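You operate a simulated robot arm through the tools that you are given. There is no shell and no other tool. Be economical: measure what you need, move in short steps, check, and stop when the job is done.

The job below is to be done with a simulated two-armed robot. You get a single attempt, and the scene is never put back.

JOB
Try the film wrap stop button on a dry run, then press reset.
Fine: stop while the table turns; carriage back at its mark, power off.

Only the result counts: the job must be done as asked and must still hold three seconds after the hand-in. Knocking over, shifting, dropping, spilling or breaking anything else fails it.

ROBOT AND FRAMES
Two 6-joint arms with fingered hands on one trunk that stands fixed in place. Base frame: the origin is at the foot of the trunk, x ahead of it, y to its left, z up. Readings come in m, degrees, newtons and seconds.
The left shoulder is at [0.02, 0.157, 0.829], the right one opposite. With the tool pointing down near the work surface each hand reaches from about 0.1 to 0.8 m from the base axis, measured 20 degrees to its own side. Payload 4.1 kg a hand.
Tool frame (each hand has its own): the origin (TCP) lies between the finger pads and is the grasp point; the fingertips stand 0.033 m ahead of it; z points along the fingers, y is the line along which they close. Largest opening 0.112 m; the body of the gripper starts 0.039 m behind the TCP. The gripper is a hand of 4 fingers: y runs from the thumb to the fingers, the wrist lies at [-0.016, -0.118, -0.2] in the tool frame.
Orientation is that of the tool frame in the base frame, as a unit quaternion [x, y, z, w]. With the fingers straight down and the wrist toward the robot, the tool's x, y and z point along [0, 1, 0], [1, 0, 0] and [0, 0, -1] of the base frame.

CONTROLS
- The arms move only by the tool arm_command. It takes "left_increments", "right_increments" or both (then of equal length, played together; a hand with none holds still); each is a list of rows, each a list of 6 numbers: the shift along the base's x, y, z in m, then the turn, a rotation vector about the base's x, y, z in degrees. In form: [[tx, ty, tz, rx, ry, rz], ...]. A call has 1 to 8 rows; each row shifts and turns the commanded pose from where the row before left it. Each row takes 0.2 s and may step no farther than 0.05 m and 8.6 degrees from the row before; otherwise, the whole call is refused. A pose out of reach is approached as far as the arm can. The call stops where the force on the tool passes 40 N (or 10 N more than at its start, if that is more) or the arm is blocked; 0.2 s more then pass. In this call time passes only in rows, and 0.2 s behind the last. It gives the time, the measured TCP pose, the force on the tool (base axes), the opening and the grip force at its end, in the units of the frame above (readings bear some noise), with the torque about the TCP (base axes, N m) and any sound that the robot's microphone picked up.
- Cameras (640 x 400 px; columns grow to the right, rows downward): "scene" is now at [0.0592, -0.0198, 1.4678]; the picture's right is [-0.21, -0.98, 0.00], its down [-0.51, 0.11, -0.85] and it looks along [0.83, -0.18, -0.52] (base axes); focal length 354 px, centre (320, 200). "left" rides on the left gripper at [-0.066, -0.089, -0.13] in its tool frame; the picture's right is [-0.79, -0.29, 0.54], its down [0.55, -0.71, 0.44] and it looks along [0.26, 0.64, 0.72] (tool axes); focal length 247 px, centre (320, 200). "right" rides on the right gripper at [0.066, -0.089, -0.13] in its tool frame; the picture's right is [-0.79, 0.29, -0.54], its down [-0.55, -0.71, 0.44] and it looks along [-0.26, 0.64, 0.72] (tool axes); focal length 247 px, centre (320, 200). There is no depth. A picture from a camera that has moved, and an enlarged one, comes with that camera's place and axes in the base frame and with its lens.
- snapshot(camera): a new picture of that camera. No time passes.
- move_fingers(index, middle, ring, thumb_bend, thumb_turn, hand): sets how far each is bent, from 0 (flat) to 1 (curled in); at 0.3 the hand is open as for a grip, at 0.7 the pads meet at the TCP. One left out holds its place. A second passes; each finger stops where it meets its share of the squeeze, and holds until it gets a number again. It is the only way to open and close the hand. It gives what a move gives, with no picture; readings hold the bend of each and the force on the fingers (four entries, about 0 where the hand has none), thumb and palm. thumb_turn goes from beside the hand (0) to across from the fingers (1), as for a grip.
- turn_head(pan, tilt): turns the head with the scene camera to pan (to the left, within 86 degrees either way) and tilt (down, from -29 to 69), counted from straight ahead of the robot. It gives what a move gives.
- inspect(camera, box): a new picture of the part [left, top, right, bottom] of that camera's present view, enlarged. No time passes.
- finish_job(): hands the job in; it is judged then, once.

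Work in short steps. Places have to be worked out from the pictures, the camera data and where the tool is seen: move nearer, look again, correct. Check each grasp and each placing, and mend what went wrong. You have 120 turns and 86 pictures in all, those below and enlarged ones among them. Open the grippers and draw the arms clear of the work before you hand the job in, unless the task says otherwise; then end with one line.

The tools are called after ">>>" as name(argument=value, ...) on one line, values as JSON. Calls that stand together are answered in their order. arm_command: Moves the arms, as the interface text tells. Its arguments: {"type":"object","properties":{"left_increments":{"type":"array","items":{"type":"array","items":{"type":"number"}}},"right_increments":{"type":"array","items":{"type":"array","items":{"type":"number"}}}},"required":[]} The other tools are called the same way: move_fingers (index, middle, ring, thumb_bend, thumb_turn, hand) moves the fingers one by one; turn_head (pan, tilt) turns the head that bears the scene camera; snapshot (camera) takes a picture; inspect (camera, box) takes an enlarged picture of a part of a camera's view; finish_job () hands the job in.

At the start:

```text
t: 0.0
left_ee_pos: [0.4331, 0.1655, 1.2368]
left_orientation: [0.744, 0.669, -0.001, 0.0]
left_ft_force: [0.1, 0.6, -0.2]
left_moment: [-0.01, 0.0, 0.0]
left_width: 0.1116
left_finger_force: 0.0
left_shape: jaw
left_bend: [0.3, 0.3, 0.3, 0.3, 0.98]
left_finger forces: [0.0, 0.0, 0.0, 0.1, 0.0, 0.0]
right_ee_pos: [0.4486, -0.2743, 1.2073]
right_orientation: [0.743, 0.669, 0.0, -0.001]
right_ft_force: [0.0, 0.1, -0.2]
right_moment: [0.02, -0.01, -0.01]
right_width: 0.1114
right_finger_force: 0.0
right_shape: jaw
right_bend: [0.3, 0.3, 0.3, 0.3, 0.98]
right_finger forces: [0.0, 0.0, 0.1, 0.0, 0.1, 0.0]
head pan, tilt: [-11.9, 31.4]
```

scene: 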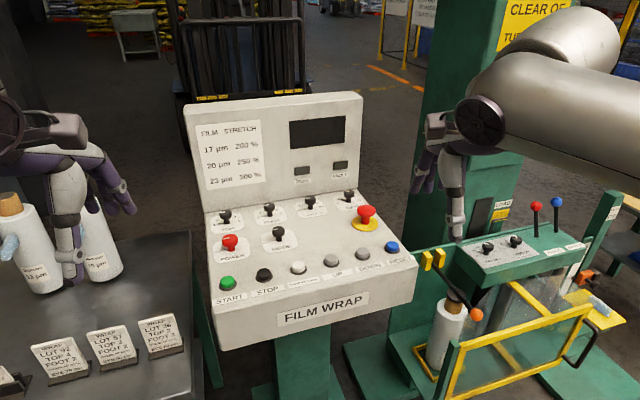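
right: 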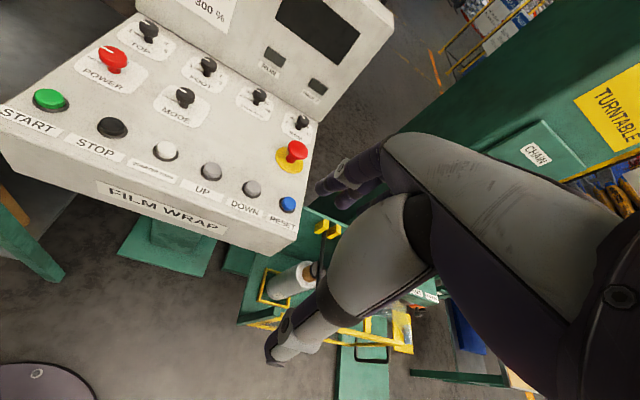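
left: 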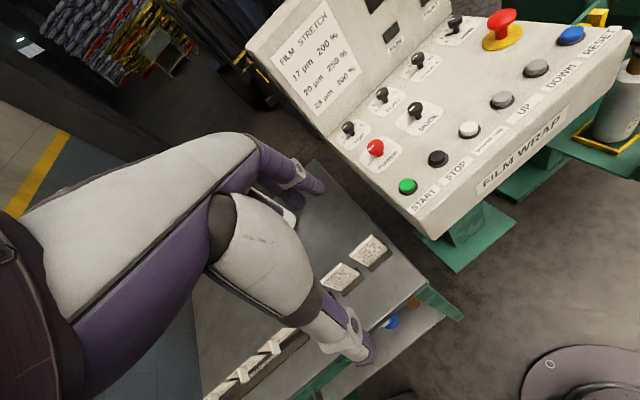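

I see the film wrap console with power, mode and other knobs, START/STOP/RESET buttons, and a mushroom button. I'll enlarge the panel to read its labels.

>>> inspect(camera="scene", box=[190, 180, 430, 330])

>>> inspect(camera="scene", box=[420, 180, 640, 320])

>>> inspect(camera="scene", box=[180, 90, 380, 215])

```text
2.67 times, centred on (310, 255) of scene
camera zoom: at [0.0592, -0.0198, 1.4678], right [-0.21, -0.98, 0.0], down [-0.51, 0.11, -0.85], along [0.83, -0.18, -0.52], focal length 944 px, centre (347, 53)
```

zoom: 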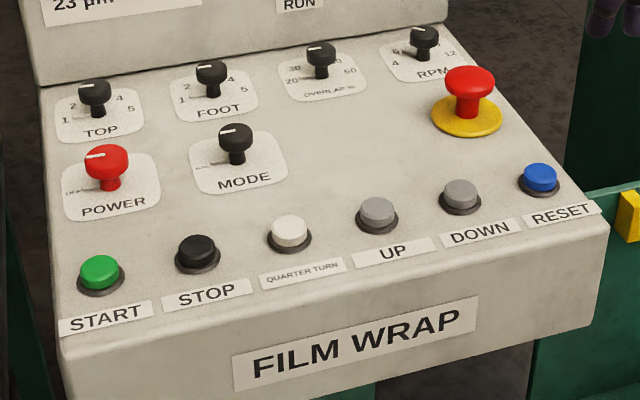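

```text
2.86 times, centred on (530, 250) of scene
camera zoom: at [0.0592, -0.0198, 1.4678], right [-0.21, -0.98, 0.0], down [-0.51, 0.11, -0.85], along [0.83, -0.18, -0.52], focal length 1012 px, centre (-280, 57)
```

zoom: 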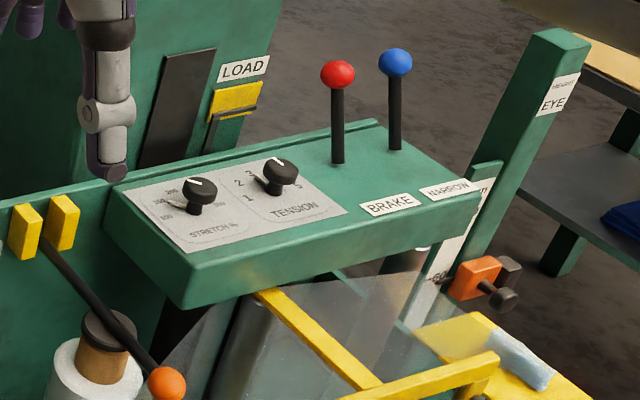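

```text
3.20 times, centred on (280, 152) of scene
camera zoom: at [0.0592, -0.0198, 1.4678], right [-0.21, -0.98, 0.0], down [-0.51, 0.11, -0.85], along [0.83, -0.18, -0.52], focal length 1133 px, centre (448, 352)
```

zoom: 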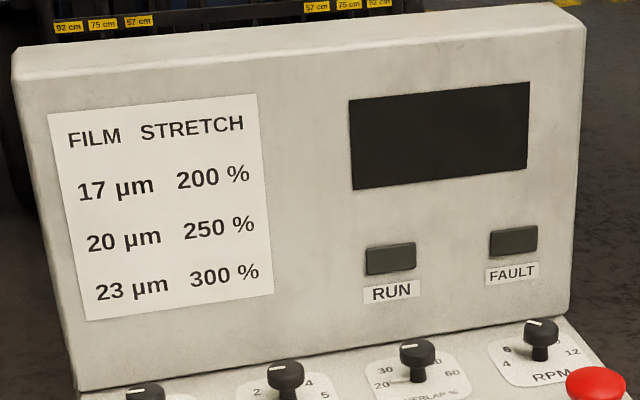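

Zoom in on the MODE and POWER scales from nearer cameras.

>>> inspect(camera="right", box=[60, 0, 220, 140])

>>> inspect(camera="scene", box=[200, 210, 310, 280])

```text
2.86 times, centred on (140, 70) of right
camera zoom: at [0.3658, -0.1999, 1.3377], right [0.2, -0.82, 0.54], down [-0.76, -0.48, -0.44], along [0.61, -0.32, -0.72], focal length 706 px, centre (834, 571)
```

zoom: 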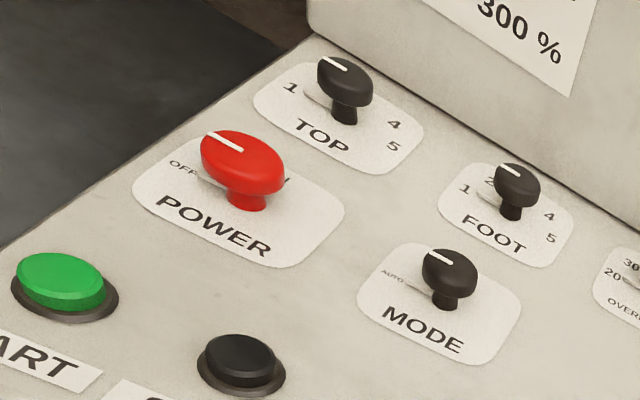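

```text
5.71 times, centred on (255, 245) of scene
camera zoom: at [0.0592, -0.0198, 1.4678], right [-0.21, -0.98, 0.0], down [-0.51, 0.11, -0.85], along [0.83, -0.18, -0.52], focal length 2024 px, centre (691, -57)
```

zoom: 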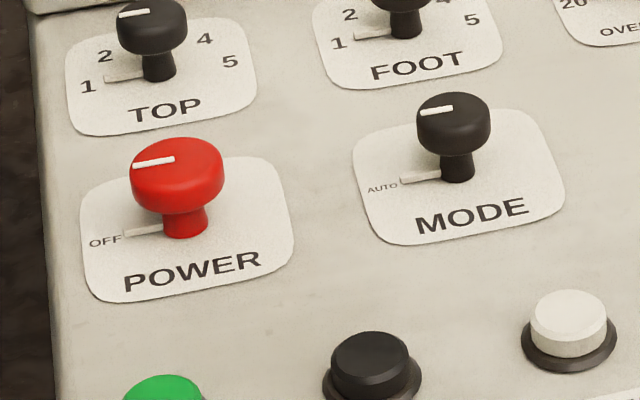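

Power is OFF and MODE points at AUTO; other marks are hidden behind the knobs. I'll look to the right at the wrapper and turntable.

>>> turn_head(pan=-45, tilt=25)

>>> snapshot(camera="scene")

```text
t: 1.0
left_ee_pos: [0.4328, 0.1649, 1.2383]
left_orientation: [0.743, 0.669, 0.0, 0.0]
left_ft_force: [0.7, -0.6, -0.5]
left_moment: [-0.03, 0.03, -0.03]
left_width: 0.1116
left_finger_force: 0.0
left_shape: jaw
left_bend: [0.3, 0.3, 0.3, 0.3, 0.98]
left_finger forces: [0.1, 0.0, 0.0, 0.0, 0.1, 0.0]
right_ee_pos: [0.4482, -0.2755, 1.2082]
right_orientation: [0.743, 0.67, 0.0, 0.0]
right_ft_force: [1.0, -0.2, -0.2]
right_moment: [-0.01, 0.02, 0.01]
right_width: 0.1117
right_finger_force: 0.1
right_shape: jaw
right_bend: [0.3, 0.3, 0.3, 0.3, 0.98]
right_finger forces: [0.0, 0.1, 0.0, 0.0, 0.1, 0.0]
head pan, tilt: [-45.0, 25.0]
```

```text
77 pictures are left
```

scene: 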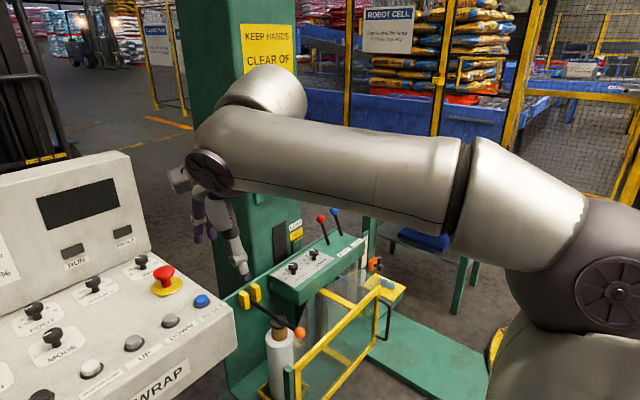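

The turntable must be lower right, behind the arm. Look further there.

>>> turn_head(pan=-65, tilt=45)

>>> snapshot(camera="scene")

```text
t: 1.8
left_ee_pos: [0.4337, 0.1655, 1.2369]
left_orientation: [0.743, 0.669, 0.001, 0.0]
left_ft_force: [0.2, -0.2, -0.2]
left_moment: [-0.03, -0.04, 0.01]
left_width: 0.1115
left_finger_force: 0.1
left_shape: jaw
left_bend: [0.3, 0.3, 0.3, 0.3, 0.98]
left_finger forces: [0.1, 0.0, 0.0, 0.0, 0.0, 0.0]
right_ee_pos: [0.4492, -0.2746, 1.2083]
right_orientation: [0.743, 0.669, 0.0, 0.0]
right_ft_force: [0.0, 0.0, 0.4]
right_moment: [0.01, 0.01, 0.0]
right_width: 0.1117
right_finger_force: 0.0
right_shape: jaw
right_bend: [0.3, 0.3, 0.3, 0.3, 0.98]
right_finger forces: [0.0, 0.1, 0.0, 0.0, 0.0, 0.1]
head pan, tilt: [-65.0, 45.0]
```

```text
76 pictures are left
```

scene: 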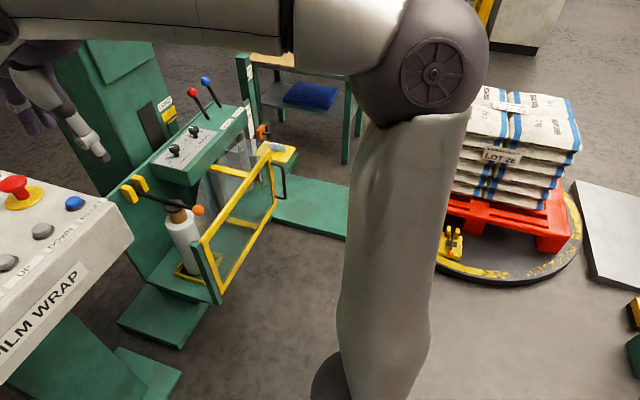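

Pallet sits on the turntable. Zoom on the carriage, its gate and the film, and on the turntable.

>>> inspect(camera="scene", box=[100, 60, 320, 310])

>>> inspect(camera="scene", box=[420, 80, 640, 300])

```text
1.60 times, centred on (210, 185) of scene
camera zoom: at [0.0057, -0.075, 1.4476], right [-0.91, -0.42, 0.0], down [-0.3, 0.64, -0.71], along [0.3, -0.64, -0.71], focal length 567 px, centre (496, 224)
```

zoom: 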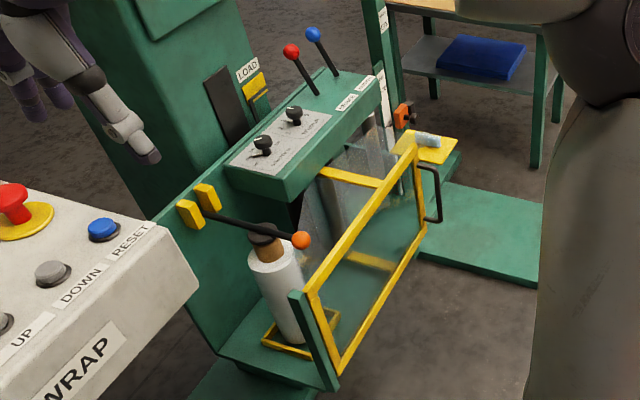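

```text
1.82 times, centred on (530, 190) of scene
camera zoom: at [0.0057, -0.075, 1.4476], right [-0.91, -0.42, 0.0], down [-0.3, 0.64, -0.71], along [0.3, -0.64, -0.71], focal length 644 px, centre (-62, 218)
```

zoom: 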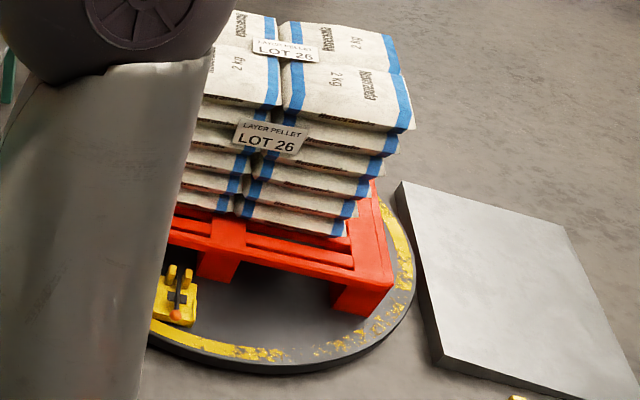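

Triangulated: START ≈ (0.61,0.06,0.94), RESET ≈ (0.645,-0.32,0.95), MODE knob top ≈ (0.74,-0.065,0.96), POWER ≈ (0.735,0.05,0.955). I'll bring the left camera above the knobs to read the scales.

>>> arm_command(left_increments=[[0.035, -0.014, 0, 0, 0, 0], [0.035, -0.014, 0, 0, 0, 0], [0.035, -0.014, -0.01, 0, 0, 0], [0.035, -0.014, -0.01, 0, 0, 0], [0.035, -0.014, -0.01, 0, 0, 0], [0.035, -0.014, -0.01, 0, 0, 0], [0.035, -0.014, -0.01, 0, 0, 0], [0.035, -0.014, -0.01, 0, 0, 0]])

>>> snapshot(camera="left")

>>> turn_head(pan=-12, tilt=31.4)

```text
t: 3.6
left_ee_pos: [0.6612, 0.0693, 1.1708]
left_orientation: [0.743, 0.669, 0.0, 0.0]
left_ft_force: [0.0, -0.2, -0.1]
left_moment: [-0.01, -0.01, -0.02]
left_width: 0.1118
left_finger_force: 0.0
left_shape: jaw
left_bend: [0.3, 0.3, 0.3, 0.3, 0.98]
left_finger forces: [0.1, 0.1, 0.0, 0.1, 0.0, 0.0]
left hand out of reach, approached as far as the arm can: row 7, 8
right_ee_pos: [0.449, -0.2748, 1.2069]
right_orientation: [0.743, 0.669, 0.0, 0.0]
right_ft_force: [0.8, -1.7, -0.4]
right_moment: [0.01, -0.02, -0.01]
right_width: 0.1119
right_finger_force: 0.1
right_shape: jaw
right_bend: [0.3, 0.3, 0.3, 0.3, 0.98]
right_finger forces: [0.0, 0.1, 0.1, 0.0, 0.0, 0.0]
head pan, tilt: [-65.0, 45.0]
```

```text
73 pictures are left
camera left: at [0.5646, 0.0117, 1.2996], right [-0.37, -0.76, -0.54], down [-0.65, 0.62, -0.44], along [0.67, 0.19, -0.72], focal length 247 px, centre (320, 200)
```

left: 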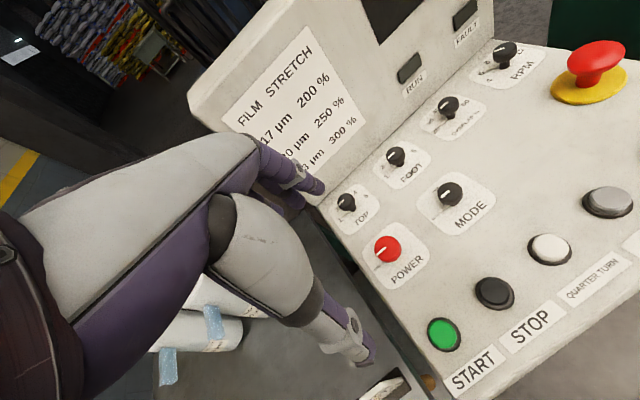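

```text
t: 4.8
left_ee_pos: [0.6608, 0.0693, 1.1705]
left_orientation: [0.743, 0.669, 0.0, 0.0]
left_ft_force: [-0.3, -0.8, 0.0]
left_moment: [-0.04, -0.03, 0.02]
left_width: 0.1119
left_finger_force: 0.0
left_shape: jaw
left_bend: [0.3, 0.3, 0.3, 0.3, 0.98]
left_finger forces: [0.0, 0.0, 0.0, 0.0, 0.0, 0.1]
right_ee_pos: [0.448, -0.2745, 1.2085]
right_orientation: [0.743, 0.669, 0.0, 0.0]
right_ft_force: [0.1, -1.8, -0.1]
right_moment: [0.01, -0.03, -0.01]
right_width: 0.1116
right_finger_force: 0.1
right_shape: jaw
right_bend: [0.3, 0.3, 0.3, 0.3, 0.98]
right_finger forces: [0.0, 0.0, 0.1, 0.1, 0.0, 0.0]
head pan, tilt: [-12.0, 31.4]
```

Nearly overhead. Enlarge the knobs.

>>> inspect(camera="left", box=[410, 160, 510, 240])

>>> inspect(camera="left", box=[350, 210, 450, 300])

```text
5.00 times, centred on (460, 200) of left
camera zoom: at [0.5643, 0.0116, 1.2998], right [-0.37, -0.76, -0.54], down [-0.65, 0.62, -0.44], along [0.67, 0.19, -0.72], focal length 1235 px, centre (-380, 200)
```

zoom: 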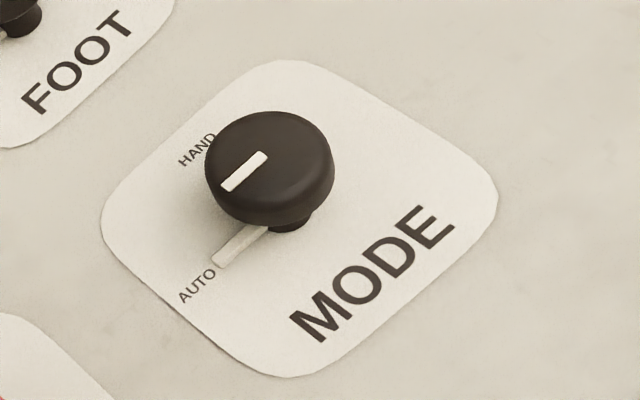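

```text
4.44 times, centred on (400, 255) of left
camera zoom: at [0.5643, 0.0116, 1.2998], right [-0.37, -0.76, -0.54], down [-0.65, 0.62, -0.44], along [0.67, 0.19, -0.72], focal length 1098 px, centre (-36, -44)
```

zoom: 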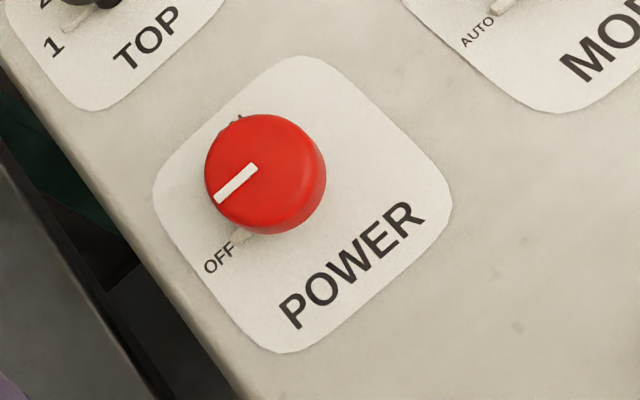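

MODE has AUTO (now) and HAND; POWER has OFF (9 o'clock) and ON further clockwise. Refined: POWER knob top ≈ (0.708,0.046,0.988). Descend the left hand above POWER.

>>> arm_command(left_increments=[[0, 0, -0.03, 0, 0, 0], [0, 0, -0.03, 0, 0, 0], [0, 0, -0.03, 0, 0, 0]])

>>> snapshot(camera="scene")

>>> snapshot(camera="left")

```text
t: 5.6
left_ee_pos: [0.6606, 0.0697, 1.082]
left_orientation: [0.742, 0.67, 0.0, 0.0]
left_ft_force: [-0.9, 0.0, 0.0]
left_moment: [0.0, -0.01, -0.01]
left_width: 0.1116
left_finger_force: 0.1
left_shape: jaw
left_bend: [0.3, 0.3, 0.3, 0.3, 0.98]
left_finger forces: [0.0, 0.1, 0.1, 0.1, 0.0, 0.1]
right_ee_pos: [0.4474, -0.2753, 1.2073]
right_orientation: [0.743, 0.669, 0.0, 0.0]
right_ft_force: [0.3, 0.0, -0.4]
right_moment: [0.0, -0.04, 0.02]
right_width: 0.1115
right_finger_force: 0.1
right_shape: jaw
right_bend: [0.3, 0.3, 0.3, 0.3, 0.98]
right_finger forces: [0.1, 0.0, 0.0, 0.0, 0.1, 0.1]
head pan, tilt: [-12.0, 31.4]
```

```text
70 pictures are left
```

scene: 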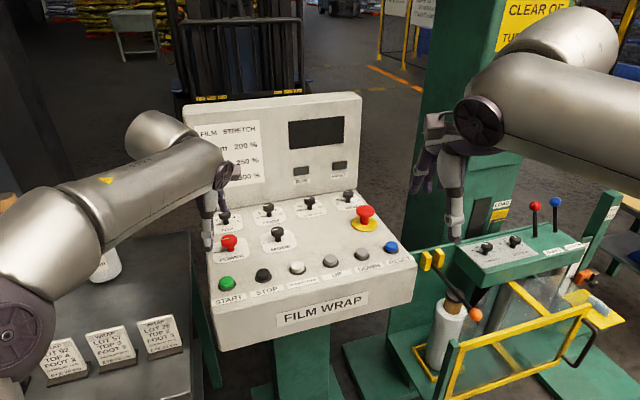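

```text
69 pictures are left
camera left: at [0.5635, 0.0106, 1.2105], right [-0.37, -0.76, -0.54], down [-0.65, 0.62, -0.44], along [0.67, 0.19, -0.72], focal length 247 px, centre (320, 200)
```

left: 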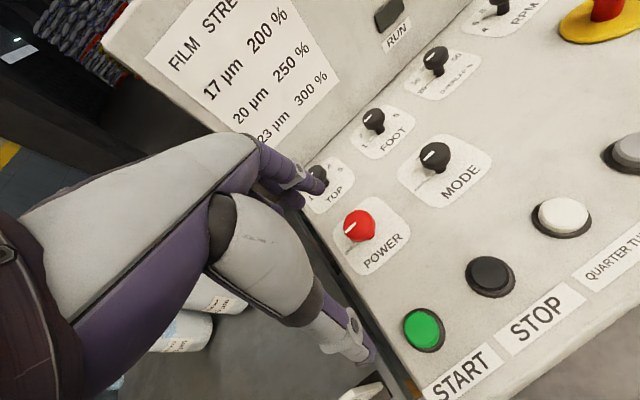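

Two left views fix POWER at (0.708,0.0465,0.986). Move above it and pre-rotate the hand counterclockwise ~43°, so the clockwise turn stays within reach.

>>> arm_command(left_increments=[[0.01, -0.005, 0, 0, 0, 8.6], [0.01, -0.005, 0, 0, 0, 8.6], [0.01, -0.005, 0, 0, 0, 8.6], [0.01, -0.005, 0, 0, 0, 8.6], [0.0075, -0.003, 0, 0, 0, 8.6]])

>>> snapshot(camera="left")

>>> inspect(camera="scene", box=[170, 140, 330, 300])

```text
t: 6.8
left_ee_pos: [0.6841, 0.0499, 1.069]
left_orientation: [0.446, 0.895, 0.001, 0.0]
left_ft_force: [0.5, 0.0, 0.6]
left_moment: [0.07, 0.02, 0.03]
left_width: 0.1117
left_finger_force: 0.1
left_shape: jaw
left_bend: [0.3, 0.3, 0.3, 0.3, 0.98]
left_finger forces: [0.0, 0.0, 0.0, 0.0, 0.1, 0.0]
left hand out of reach, approached as far as the arm can: row 4, 5
right_ee_pos: [0.4493, -0.275, 1.2073]
right_orientation: [0.744, 0.669, 0.001, 0.0]
right_ft_force: [0.2, -0.6, 0.2]
right_moment: [0.02, 0.07, 0.01]
right_width: 0.1118
right_finger_force: 0.0
right_shape: jaw
right_bend: [0.3, 0.3, 0.3, 0.3, 0.98]
right_finger forces: [0.0, 0.0, 0.1, 0.1, 0.1, 0.1]
head pan, tilt: [-12.0, 31.4]
```

```text
68 pictures are left
camera left: at [0.6531, -0.0578, 1.1974], right [0.25, -0.8, -0.54], down [-0.9, 0.01, -0.43], along [0.36, 0.59, -0.72], focal length 247 px, centre (320, 200)
```

left: 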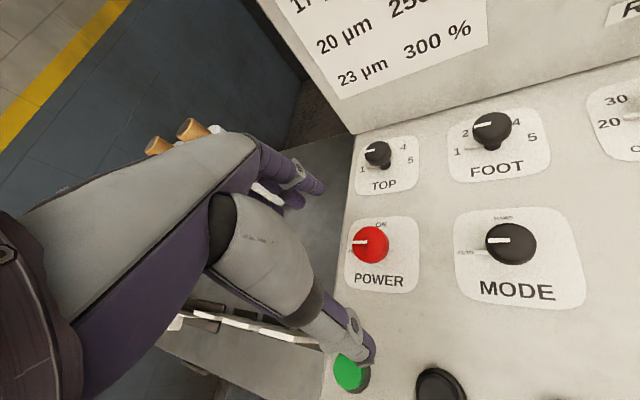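

```text
2.50 times, centred on (250, 220) of scene
camera zoom: at [0.0596, -0.0203, 1.4679], right [-0.21, -0.98, 0.0], down [-0.51, 0.11, -0.85], along [0.83, -0.18, -0.52], focal length 885 px, centre (495, 150)
```

zoom: 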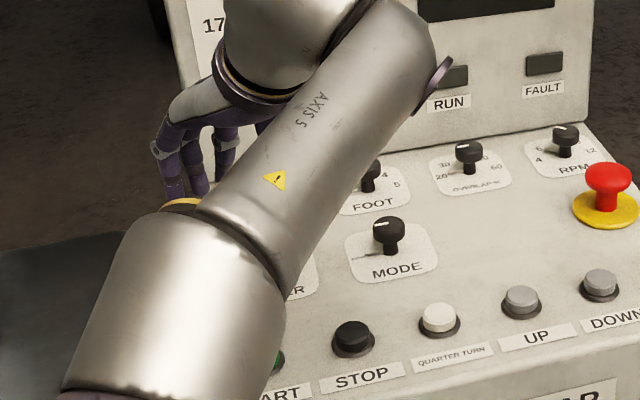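

Labels now clear: POWER OFF at 9 o'clock, ON at 12; MODE AUTO at 9, HAND at 12. Lower a bit and shift over the POWER knob.

>>> arm_command(left_increments=[[0, 0, -0.02, 0, 0, 0], [0.012, -0.002, -0.015, 0, 0, 0], [0.012, -0.0015, -0.01, 0, 0, 0]])

>>> snapshot(camera="left")

```text
t: 7.6
left_ee_pos: [0.7042, 0.0475, 1.0286]
left_orientation: [0.446, 0.895, 0.0, 0.0]
left_ft_force: [0.2, 0.4, 0.1]
left_moment: [0.02, -0.01, -0.01]
left_width: 0.112
left_finger_force: 0.1
left_shape: jaw
left_bend: [0.3, 0.3, 0.3, 0.3, 0.98]
left_finger forces: [0.1, 0.1, 0.0, 0.0, 0.1, 0.1]
left hand out of reach, approached as far as the arm can: row 3
right_ee_pos: [0.4484, -0.2742, 1.2068]
right_orientation: [0.743, 0.67, -0.001, -0.001]
right_ft_force: [-0.4, -0.4, 0.1]
right_moment: [0.01, 0.0, 0.05]
right_width: 0.1116
right_finger_force: 0.1
right_shape: jaw
right_bend: [0.3, 0.3, 0.3, 0.3, 0.98]
right_finger forces: [0.0, 0.0, 0.0, 0.1, 0.0, 0.1]
head pan, tilt: [-12.0, 31.4]
```

```text
66 pictures are left
camera left: at [0.6708, -0.0604, 1.1579], right [0.25, -0.81, -0.54], down [-0.9, 0.01, -0.44], along [0.36, 0.59, -0.72], focal length 247 px, centre (320, 200)
```

left: 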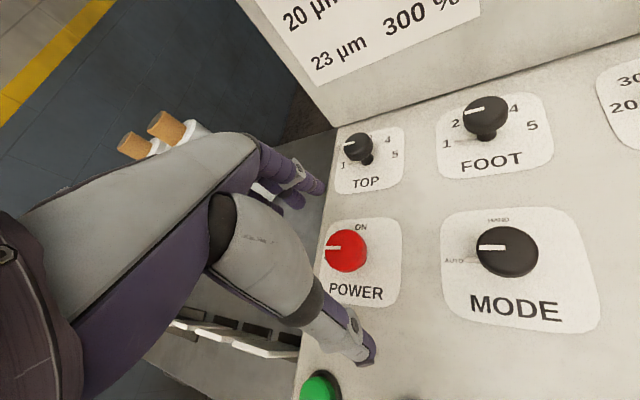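

Knob is slightly further at about (0.711,0.042). Lower to z≈0.997 around it.

>>> arm_command(left_increments=[[0, 0, -0.015, 0, 0, 0], [0.007, -0.005, -0.015, 0, 0, 0]])

>>> snapshot(camera="left")

>>> inspect(camera="right", box=[40, 0, 240, 140])

```text
t: 8.2
left_ee_pos: [0.7101, 0.0418, 0.9989]
left_orientation: [0.447, 0.895, 0.0, 0.0]
left_ft_force: [-0.9, 1.0, 0.3]
left_moment: [-0.03, -0.01, 0.0]
left_width: 0.1118
left_finger_force: 0.0
left_shape: jaw
left_bend: [0.3, 0.3, 0.3, 0.3, 0.98]
left_finger forces: [0.1, 0.0, 0.1, 0.0, 0.0, 0.0]
right_ee_pos: [0.4479, -0.275, 1.2086]
right_orientation: [0.743, 0.669, 0.0, 0.0]
right_ft_force: [-0.5, 0.1, 0.9]
right_moment: [-0.01, 0.0, -0.02]
right_width: 0.112
right_finger_force: 0.0
right_shape: jaw
right_bend: [0.3, 0.3, 0.3, 0.3, 0.98]
right_finger forces: [0.1, 0.0, 0.0, 0.1, 0.1, 0.0]
head pan, tilt: [-12.0, 31.4]
```

```text
65 pictures are left
camera left: at [0.6775, -0.0655, 1.1278], right [0.25, -0.81, -0.54], down [-0.9, 0.01, -0.44], along [0.36, 0.59, -0.72], focal length 247 px, centre (320, 200)
```

left: 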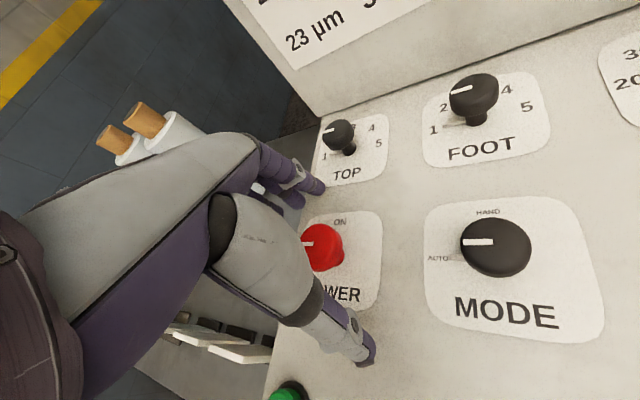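

```text
2.86 times, centred on (140, 70) of right
camera zoom: at [0.3656, -0.1998, 1.3377], right [0.2, -0.82, 0.54], down [-0.76, -0.48, -0.44], along [0.61, -0.32, -0.72], focal length 706 px, centre (834, 571)
```

zoom: 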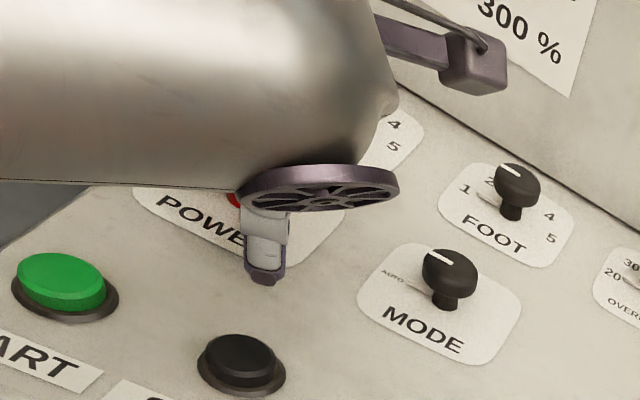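

Knob sits centred under the TCP. Close the fingers on it.

>>> move_fingers(hand="left", index=0.6, middle=0.6, ring=0.6, thumb_bend=0.6)

>>> snapshot(camera="left")

```text
t: 9.2
left_ee_pos: [0.7115, 0.0418, 0.9987]
left_orientation: [0.447, 0.895, 0.0, 0.0]
left_ft_force: [8.0, 4.0, -1.3]
left_moment: [0.06, -0.17, -0.02]
left_width: 0.0353
left_finger_force: 3.8
left_shape: fingers
left_bend: [0.56, 0.57, 0.6, 0.6, 0.98]
left_finger forces: [4.0, 3.7, 0.1, 0.0, 0.0, 0.0]
right_ee_pos: [0.4488, -0.2745, 1.2075]
right_orientation: [0.743, 0.669, -0.001, 0.0]
right_ft_force: [-0.7, 0.4, -0.3]
right_moment: [0.01, 0.01, -0.03]
right_width: 0.1117
right_finger_force: 0.0
right_shape: jaw
right_bend: [0.3, 0.3, 0.3, 0.3, 0.98]
right_finger forces: [0.1, 0.1, 0.0, 0.1, 0.1, 0.0]
head pan, tilt: [-12.0, 31.4]
```

```text
63 pictures are left
camera left: at [0.678, -0.0651, 1.1277], right [0.25, -0.81, -0.54], down [-0.9, 0.01, -0.44], along [0.36, 0.59, -0.72], focal length 247 px, centre (320, 200)
```

left: 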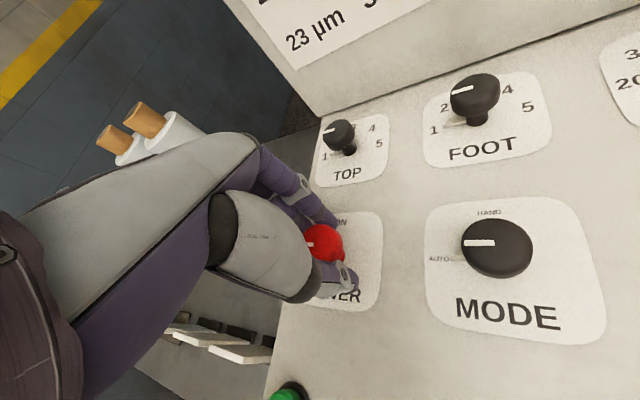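

Index and middle touch; thumb not. Bend the thumb further.

>>> move_fingers(hand="left", index=0.66, middle=0.66, thumb_bend=0.72)

```text
t: 10.2
left_ee_pos: [0.7111, 0.0425, 0.9977]
left_orientation: [0.446, 0.895, 0.0, 0.0]
left_ft_force: [11.1, 4.8, -2.7]
left_moment: [0.16, -0.22, -0.09]
left_width: 0.0268
left_finger_force: 11.0
left_shape: fingers
left_bend: [0.57, 0.59, 0.6, 0.66, 0.97]
left_finger forces: [8.9, 7.9, 0.1, 0.0, 5.8, 0.1]
right_ee_pos: [0.4485, -0.2753, 1.2065]
right_orientation: [0.743, 0.669, 0.001, 0.0]
right_ft_force: [-0.7, -0.4, -0.2]
right_moment: [-0.02, -0.04, 0.03]
right_width: 0.1116
right_finger_force: 0.1
right_shape: jaw
right_bend: [0.3, 0.3, 0.3, 0.3, 0.98]
right_finger forces: [0.0, 0.0, 0.0, 0.0, 0.1, 0.1]
head pan, tilt: [-12.0, 31.4]
```

Thumb and fingers grip, with a slight offset; shift 3 mm toward the fingers and turn clockwise.

>>> arm_command(left_increments=[[0.0025, 0.002, 0, 0, 0, 0], [0, 0, 0, 0, 0, -8.6], [0, 0, 0, 0, 0, -8.6], [0, 0, 0, 0, 0, -8.6], [0, 0, 0, 0, 0, -8.6], [0, 0, 0, 0, 0, -8.6]])

>>> snapshot(camera="left")

```text
t: 11.6
left_ee_pos: [0.7125, 0.044, 0.9977]
left_orientation: [0.745, 0.667, 0.0, 0.0]
left_ft_force: [-2.5, 5.8, -5.7]
left_moment: [0.09, 0.16, 0.02]
left_width: 0.0248
left_finger_force: 9.9
left_shape: fingers
left_bend: [0.61, 0.62, 0.6, 0.65, 0.97]
left_finger forces: [3.7, 6.5, 0.0, 0.0, 8.8, 0.0]
right_ee_pos: [0.4489, -0.2747, 1.2077]
right_orientation: [0.743, 0.669, -0.001, 0.0]
right_ft_force: [-0.5, 0.1, -0.3]
right_moment: [-0.03, 0.02, 0.01]
right_width: 0.1118
right_finger_force: 0.1
right_shape: jaw
right_bend: [0.3, 0.3, 0.3, 0.3, 0.98]
right_finger forces: [0.0, 0.0, 0.0, 0.0, 0.0, 0.1]
head pan, tilt: [-12.0, 31.4]
```

```text
62 pictures are left
camera left: at [0.6157, -0.0132, 1.1273], right [-0.37, -0.76, -0.54], down [-0.65, 0.63, -0.43], along [0.67, 0.19, -0.72], focal length 247 px, centre (320, 200)
```

left: 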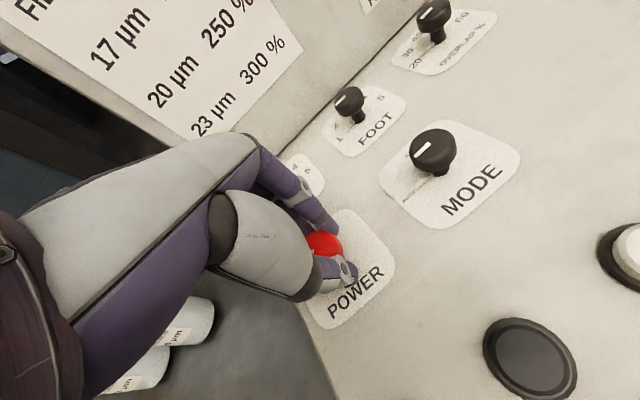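

Can't see the pointer, but no sound yet. Keep turning another ~45°.

>>> arm_command(left_increments=[[0, 0, 0, 0, 0, -8.6], [0, 0, 0, 0, 0, -8.6], [0, 0, 0, 0, 0, -8.6], [0, 0, 0, 0, 0, -8.6], [0, 0, 0, 0, 0, -8.6], [0, 0, 0, 0, 0, -4]])

>>> snapshot(camera="scene")

>>> inspect(camera="left", box=[270, 180, 430, 300])

```text
t: 13.0
left_ee_pos: [0.6987, 0.0451, 0.9933]
left_orientation: [0.949, 0.316, 0.002, 0.001]
left_ft_force: [8.7, -7.0, -1.0]
left_moment: [-0.1, -0.17, 0.0]
left_width: 0.0064
left_finger_force: 5.9
left_shape: fingers
left_bend: [0.65, 0.6, 0.59, 0.72, 0.97]
left_finger forces: [1.2, 7.9, 1.1, 0.0, 0.6, 0.0]
left hand out of reach, approached as far as the arm can: row 5, 6
right_ee_pos: [0.4474, -0.2755, 1.2074]
right_orientation: [0.743, 0.669, 0.0, 0.0]
right_ft_force: [0.4, -0.5, -1.2]
right_moment: [0.03, 0.01, 0.02]
right_width: 0.1118
right_finger_force: 0.1
right_shape: jaw
right_bend: [0.3, 0.3, 0.3, 0.3, 0.98]
right_finger forces: [0.0, 0.0, 0.0, 0.0, 0.1, 0.1]
head pan, tilt: [-12.0, 31.4]
```

```text
61 pictures are left
```

scene: 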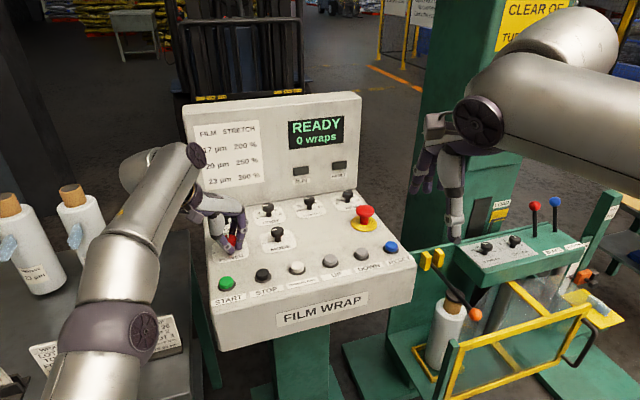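

```text
3.33 times, centred on (350, 240) of left
camera zoom: at [0.5909, 0.0763, 1.1222], right [-0.8, -0.25, -0.54], down [0.02, 0.9, -0.44], along [0.59, -0.36, -0.72], focal length 823 px, centre (220, 67)
```

zoom: 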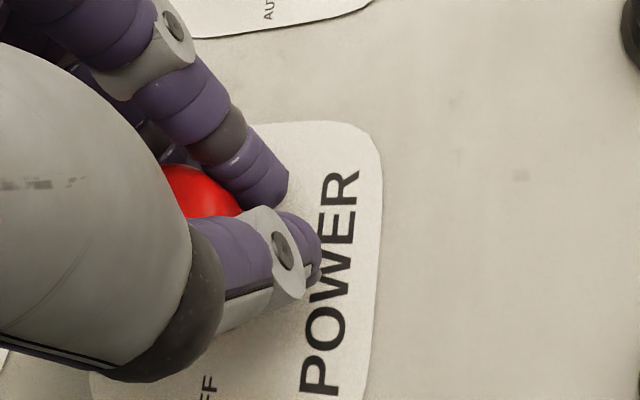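

The display reads "READY 0 wraps" — power is on. Open the hand carefully and lift.

>>> move_fingers(hand="left", index=0.3, middle=0.3, ring=0.3, thumb_bend=0.3)

>>> arm_command(left_increments=[[0, 0, 0.03, 0, 0, 0], [0, 0, 0.03, 0, 0, 0], [-0.03, 0.01, 0.02, 0, 0, 0], [-0.03, 0.01, 0, 0, 0, 0]])

>>> inspect(camera="scene", box=[180, 90, 420, 310])

```text
t: 14.0
left_ee_pos: [0.6973, 0.0482, 0.9927]
left_orientation: [0.948, 0.317, 0.0, 0.0]
left_ft_force: [0.4, 0.2, -0.5]
left_moment: [0.02, 0.02, -0.04]
left_width: 0.1122
left_finger_force: 0.1
left_shape: fingers
left_bend: [0.3, 0.3, 0.3, 0.3, 0.97]
left_finger forces: [0.1, 0.0, 0.0, 0.0, 0.1, 0.0]
right_ee_pos: [0.4483, -0.275, 1.2066]
right_orientation: [0.743, 0.669, 0.0, 0.0]
right_ft_force: [0.2, 0.4, 0.1]
right_moment: [-0.01, -0.01, -0.03]
right_width: 0.1116
right_finger_force: 0.1
right_shape: jaw
right_bend: [0.3, 0.3, 0.3, 0.3, 0.98]
right_finger forces: [0.0, 0.1, 0.1, 0.0, 0.0, 0.0]
head pan, tilt: [-12.0, 31.4]
```

```text
t: 15.0
left_ee_pos: [0.6618, 0.0654, 1.0831]
left_orientation: [0.949, 0.316, -0.001, 0.0]
left_ft_force: [0.5, -0.2, -1.1]
left_moment: [0.02, 0.08, 0.01]
left_width: 0.1126
left_finger_force: 0.0
left_shape: fingers
left_bend: [0.3, 0.3, 0.3, 0.3, 0.97]
left_finger forces: [0.0, 0.1, 0.0, 0.1, 0.0, 0.0]
left hand out of reach, approached as far as the arm can: row 1, 2, 3, 4
right_ee_pos: [0.4494, -0.2754, 1.2077]
right_orientation: [0.743, 0.669, 0.0, -0.001]
right_ft_force: [0.7, -0.8, -1.2]
right_moment: [0.04, 0.04, 0.05]
right_width: 0.1115
right_finger_force: 0.1
right_shape: jaw
right_bend: [0.3, 0.3, 0.3, 0.3, 0.98]
right_finger forces: [0.0, 0.1, 0.0, 0.0, 0.1, 0.0]
head pan, tilt: [-12.0, 31.4]
```

```text
1.82 times, centred on (300, 200) of scene
camera zoom: at [0.0598, -0.0204, 1.4679], right [-0.21, -0.98, 0.0], down [-0.51, 0.11, -0.85], along [0.83, -0.18, -0.52], focal length 644 px, centre (356, 200)
```

zoom: 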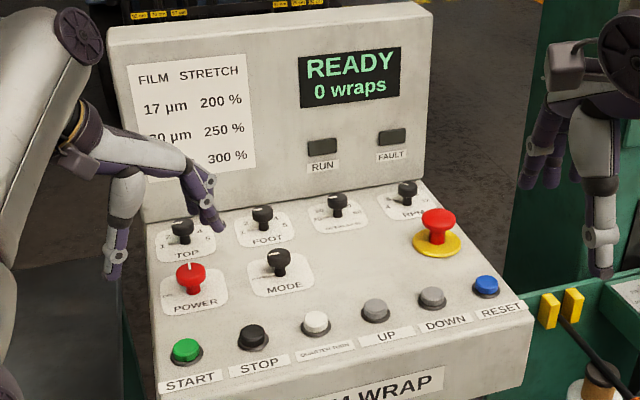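

POWER is at ON. Form a pointer with the left hand: middle and thumb pinched, the others curled, and move over START.

>>> move_fingers(hand="left", index=1.0, middle=0.7, ring=1.0, thumb_bend=0.7)

>>> arm_command(left_increments=[[-0.03, -0.006, 0, 0, 0, 0], [-0.033, -0.007, -0.013, 0, 0, 0], [0, 0, -0.02, 0, 0, 0]])

>>> snapshot(camera="left")

>>> inspect(camera="right", box=[0, 0, 260, 180])

```text
t: 16.0
left_ee_pos: [0.6618, 0.0655, 1.0836]
left_orientation: [0.949, 0.316, -0.002, 0.0]
left_ft_force: [0.1, -0.4, -0.2]
left_moment: [0.06, -0.02, -0.02]
left_width: 0.0039
left_finger_force: 0.0
left_shape: fingers
left_bend: [0.83, 0.7, 1.0, 0.66, 0.97]
left_finger forces: [0.0, 0.0, 0.0, 0.0, 0.1, 0.1]
right_ee_pos: [0.4477, -0.2744, 1.2073]
right_orientation: [0.743, 0.67, 0.0, 0.0]
right_ft_force: [-0.1, 0.0, 0.1]
right_moment: [0.0, 0.01, -0.02]
right_width: 0.1118
right_finger_force: 0.0
right_shape: jaw
right_bend: [0.3, 0.3, 0.3, 0.3, 0.98]
right_finger forces: [0.0, 0.0, 0.1, 0.0, 0.1, 0.1]
head pan, tilt: [-12.0, 31.4]
```

```text
t: 16.8
left_ee_pos: [0.5707, 0.0582, 1.0396]
left_orientation: [0.948, 0.318, 0.001, 0.0]
left_ft_force: [1.0, 0.1, 0.6]
left_moment: [-0.01, -0.01, 0.03]
left_width: 0.0045
left_finger_force: 0.1
left_shape: fingers
left_bend: [0.83, 0.7, 1.0, 0.66, 0.97]
left_finger forces: [0.0, 0.0, 0.0, 0.0, 0.1, 0.1]
right_ee_pos: [0.4482, -0.2735, 1.2072]
right_orientation: [0.744, 0.668, -0.001, 0.0]
right_ft_force: [0.6, -0.6, -0.7]
right_moment: [-0.01, 0.0, 0.0]
right_width: 0.1121
right_finger_force: 0.1
right_shape: jaw
right_bend: [0.3, 0.3, 0.3, 0.3, 0.98]
right_finger forces: [0.1, 0.1, 0.1, 0.1, 0.0, 0.0]
head pan, tilt: [-12.0, 31.4]
```

```text
58 pictures are left
camera left: at [0.4642, 0.088, 1.168], right [-0.8, -0.25, -0.54], down [0.01, 0.9, -0.44], along [0.59, -0.36, -0.72], focal length 247 px, centre (320, 200)
```

left: 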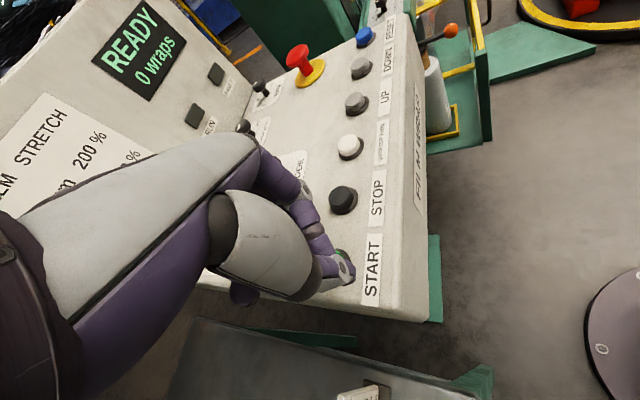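

```text
2.22 times, centred on (130, 90) of right
camera zoom: at [0.3658, -0.1999, 1.3376], right [0.2, -0.82, 0.54], down [-0.76, -0.48, -0.44], along [0.61, -0.32, -0.72], focal length 549 px, centre (742, 444)
```

zoom: 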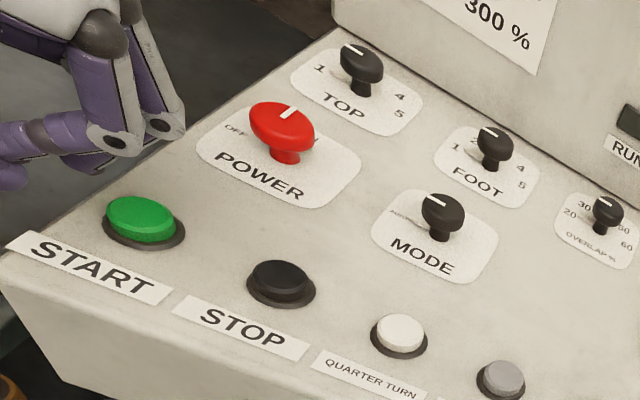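

The tip is ~28 mm short of START in x. Shift over it and descend a little.

>>> arm_command(left_increments=[[0.028, -0.006, 0, 0, 0, 0], [0, 0, -0.018, 0, 0, 0]])

>>> inspect(camera="right", box=[0, 20, 200, 160])

>>> inspect(camera="scene", box=[170, 200, 330, 310])

```text
t: 17.4
left_ee_pos: [0.6, 0.0513, 1.0198]
left_orientation: [0.949, 0.317, 0.0, 0.0]
left_ft_force: [0.2, -0.6, -0.1]
left_moment: [-0.01, 0.01, -0.03]
left_width: 0.0045
left_finger_force: 0.1
left_shape: fingers
left_bend: [0.84, 0.7, 1.0, 0.66, 0.97]
left_finger forces: [0.0, 0.0, 0.0, 0.0, 0.1, 0.0]
right_ee_pos: [0.4481, -0.2749, 1.2079]
right_orientation: [0.743, 0.669, 0.0, 0.0]
right_ft_force: [0.1, -0.4, 0.0]
right_moment: [-0.03, -0.03, 0.01]
right_width: 0.1115
right_finger_force: 0.0
right_shape: jaw
right_bend: [0.3, 0.3, 0.3, 0.3, 0.98]
right_finger forces: [0.1, 0.0, 0.0, 0.1, 0.1, 0.0]
head pan, tilt: [-12.0, 31.4]
```

```text
2.86 times, centred on (100, 90) of right
camera zoom: at [0.3657, -0.1998, 1.3377], right [0.2, -0.82, 0.54], down [-0.76, -0.48, -0.44], along [0.61, -0.32, -0.72], focal length 706 px, centre (949, 514)
```

zoom: 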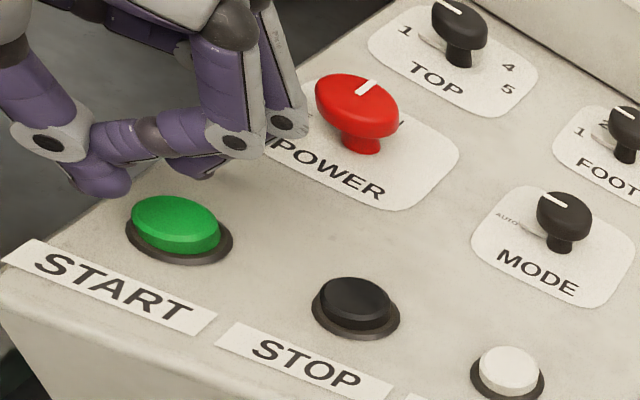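

```text
3.64 times, centred on (250, 255) of scene
camera zoom: at [0.059, -0.02, 1.4679], right [-0.21, -0.98, 0.0], down [-0.51, 0.11, -0.85], along [0.83, -0.18, -0.52], focal length 1288 px, centre (574, 0)
```

zoom: 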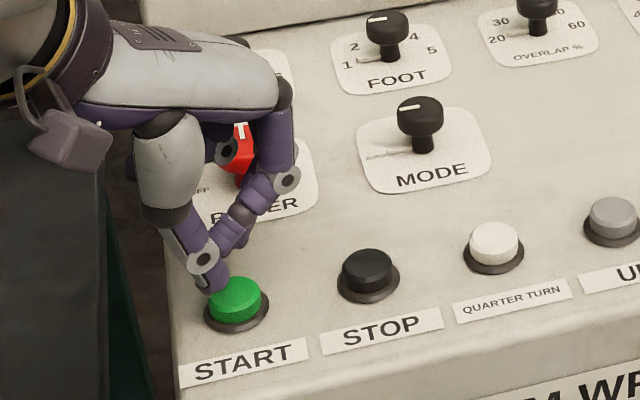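

The thumb tip is the lowest point, offset ~12 mm toward the thumb side. Compensate, then press START slowly.

>>> arm_command(left_increments=[[0.007, -0.009, 0, 0, 0, 0], [0, 0, -0.008, 0, 0, 0]])

>>> inspect(camera="scene", box=[190, 240, 290, 310])

>>> inspect(camera="right", box=[0, 50, 140, 150])

```text
t: 18.0
left_ee_pos: [0.6055, 0.0436, 1.0138]
left_orientation: [0.948, 0.317, 0.001, 0.0]
left_ft_force: [0.2, 0.6, -0.4]
left_moment: [-0.02, -0.03, 0.01]
left_width: 0.005
left_finger_force: 0.1
left_shape: fingers
left_bend: [0.84, 0.7, 1.0, 0.66, 0.97]
left_finger forces: [0.0, 0.1, 0.0, 0.1, 0.1, 0.1]
right_ee_pos: [0.4479, -0.2742, 1.2076]
right_orientation: [0.743, 0.669, 0.0, 0.0]
right_ft_force: [0.8, 0.0, -0.3]
right_moment: [-0.03, -0.01, -0.01]
right_width: 0.1117
right_finger_force: 0.2
right_shape: jaw
right_bend: [0.3, 0.3, 0.3, 0.3, 0.98]
right_finger forces: [0.0, 0.1, 0.1, 0.0, 0.0, 0.1]
head pan, tilt: [-12.0, 31.4]
```

```text
5.71 times, centred on (240, 275) of scene
camera zoom: at [0.0591, -0.02, 1.4679], right [-0.21, -0.98, 0.0], down [-0.51, 0.11, -0.85], along [0.83, -0.18, -0.52], focal length 2024 px, centre (777, -229)
```

zoom: 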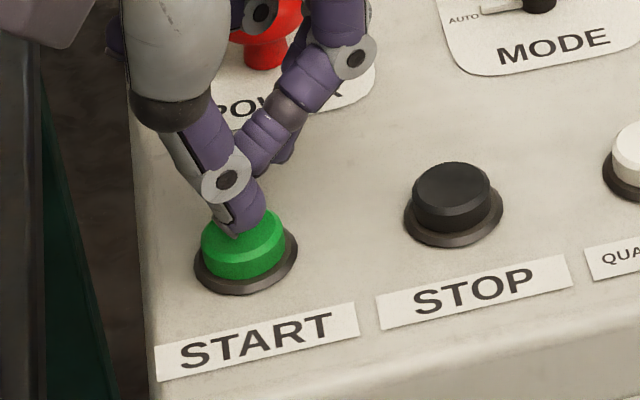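

```text
4.00 times, centred on (70, 100) of right
camera zoom: at [0.3657, -0.1998, 1.3377], right [0.2, -0.82, 0.54], down [-0.76, -0.48, -0.44], along [0.61, -0.32, -0.72], focal length 988 px, centre (1320, 600)
```

zoom: 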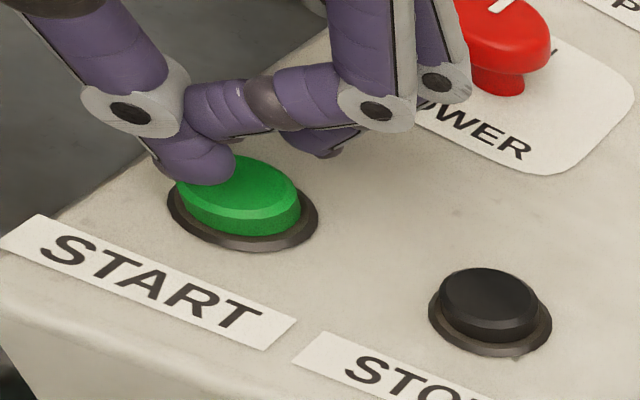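

Tip is over the button. Press down in small steps.

>>> arm_command(left_increments=[[0.001, -0.004, -0.005, 0, 0, 0], [0, 0, -0.005, 0, 0, 0], [0, 0, -0.005, 0, 0, 0]])

>>> inspect(camera="scene", box=[180, 90, 420, 310])

```text
t: 18.8
left_ee_pos: [0.6058, 0.0383, 0.997]
left_orientation: [0.948, 0.318, 0.0, -0.001]
left_ft_force: [0.8, -0.4, 1.7]
left_moment: [0.04, 0.02, 0.0]
left_width: 0.0047
left_finger_force: 0.1
left_shape: fingers
left_bend: [0.84, 0.7, 1.0, 0.66, 0.97]
left_finger forces: [0.0, 0.1, 0.0, 0.0, 0.0, 0.0]
right_ee_pos: [0.4488, -0.2743, 1.2078]
right_orientation: [0.743, 0.669, 0.0, 0.0]
right_ft_force: [-1.3, -0.7, 0.2]
right_moment: [-0.04, -0.01, 0.01]
right_width: 0.1117
right_finger_force: 0.1
right_shape: jaw
right_bend: [0.3, 0.3, 0.3, 0.3, 0.98]
right_finger forces: [0.1, 0.1, 0.0, 0.1, 0.0, 0.0]
head pan, tilt: [-12.0, 31.4]
```

```text
1.82 times, centred on (300, 200) of scene
camera zoom: at [0.0591, -0.02, 1.4679], right [-0.21, -0.98, 0.0], down [-0.51, 0.11, -0.85], along [0.83, -0.18, -0.52], focal length 644 px, centre (356, 200)
```

zoom: 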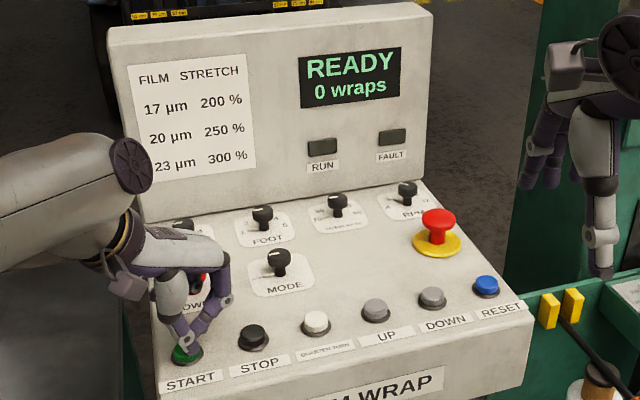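

Beginning contact (1.7 N). Press a few millimetres further.

>>> arm_command(left_increments=[[0, 0, -0.004, 0, 0, 0], [0, 0, -0.004, 0, 0, 0]])

>>> inspect(camera="scene", box=[180, 90, 420, 310])

```text
t: 19.4
left_ee_pos: [0.6076, 0.0386, 0.9921]
left_orientation: [0.948, 0.317, 0.003, 0.003]
left_ft_force: [-2.5, 2.0, 17.1]
left_moment: [0.31, 0.37, 0.01]
left_width: 0.0055
left_finger_force: 12.0
left_shape: fingers
left_bend: [0.84, 0.7, 1.0, 0.66, 0.97]
left_finger forces: [0.1, 0.1, 0.1, 0.0, 23.9, 0.0]
right_ee_pos: [0.4474, -0.2748, 1.2073]
right_orientation: [0.743, 0.669, 0.0, 0.0]
right_ft_force: [-0.8, -1.0, -0.4]
right_moment: [0.0, 0.01, -0.01]
right_width: 0.1119
right_finger_force: 0.0
right_shape: jaw
right_bend: [0.3, 0.3, 0.3, 0.3, 0.98]
right_finger forces: [0.0, 0.1, 0.0, 0.0, 0.1, 0.1]
head pan, tilt: [-12.0, 31.4]
heard: click
```

```text
1.82 times, centred on (300, 200) of scene
camera zoom: at [0.0587, -0.02, 1.4679], right [-0.21, -0.98, 0.0], down [-0.51, 0.11, -0.85], along [0.84, -0.18, -0.52], focal length 644 px, centre (356, 200)
```

zoom: 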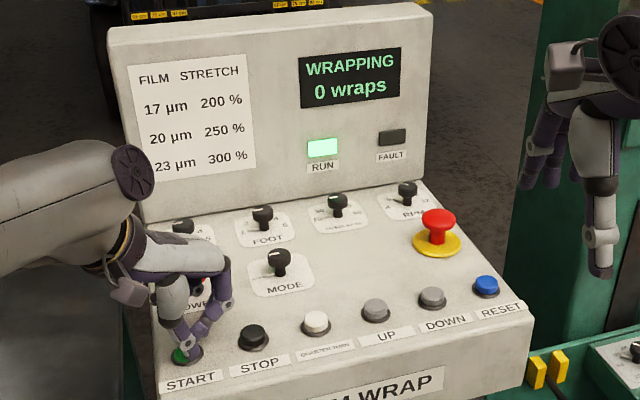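

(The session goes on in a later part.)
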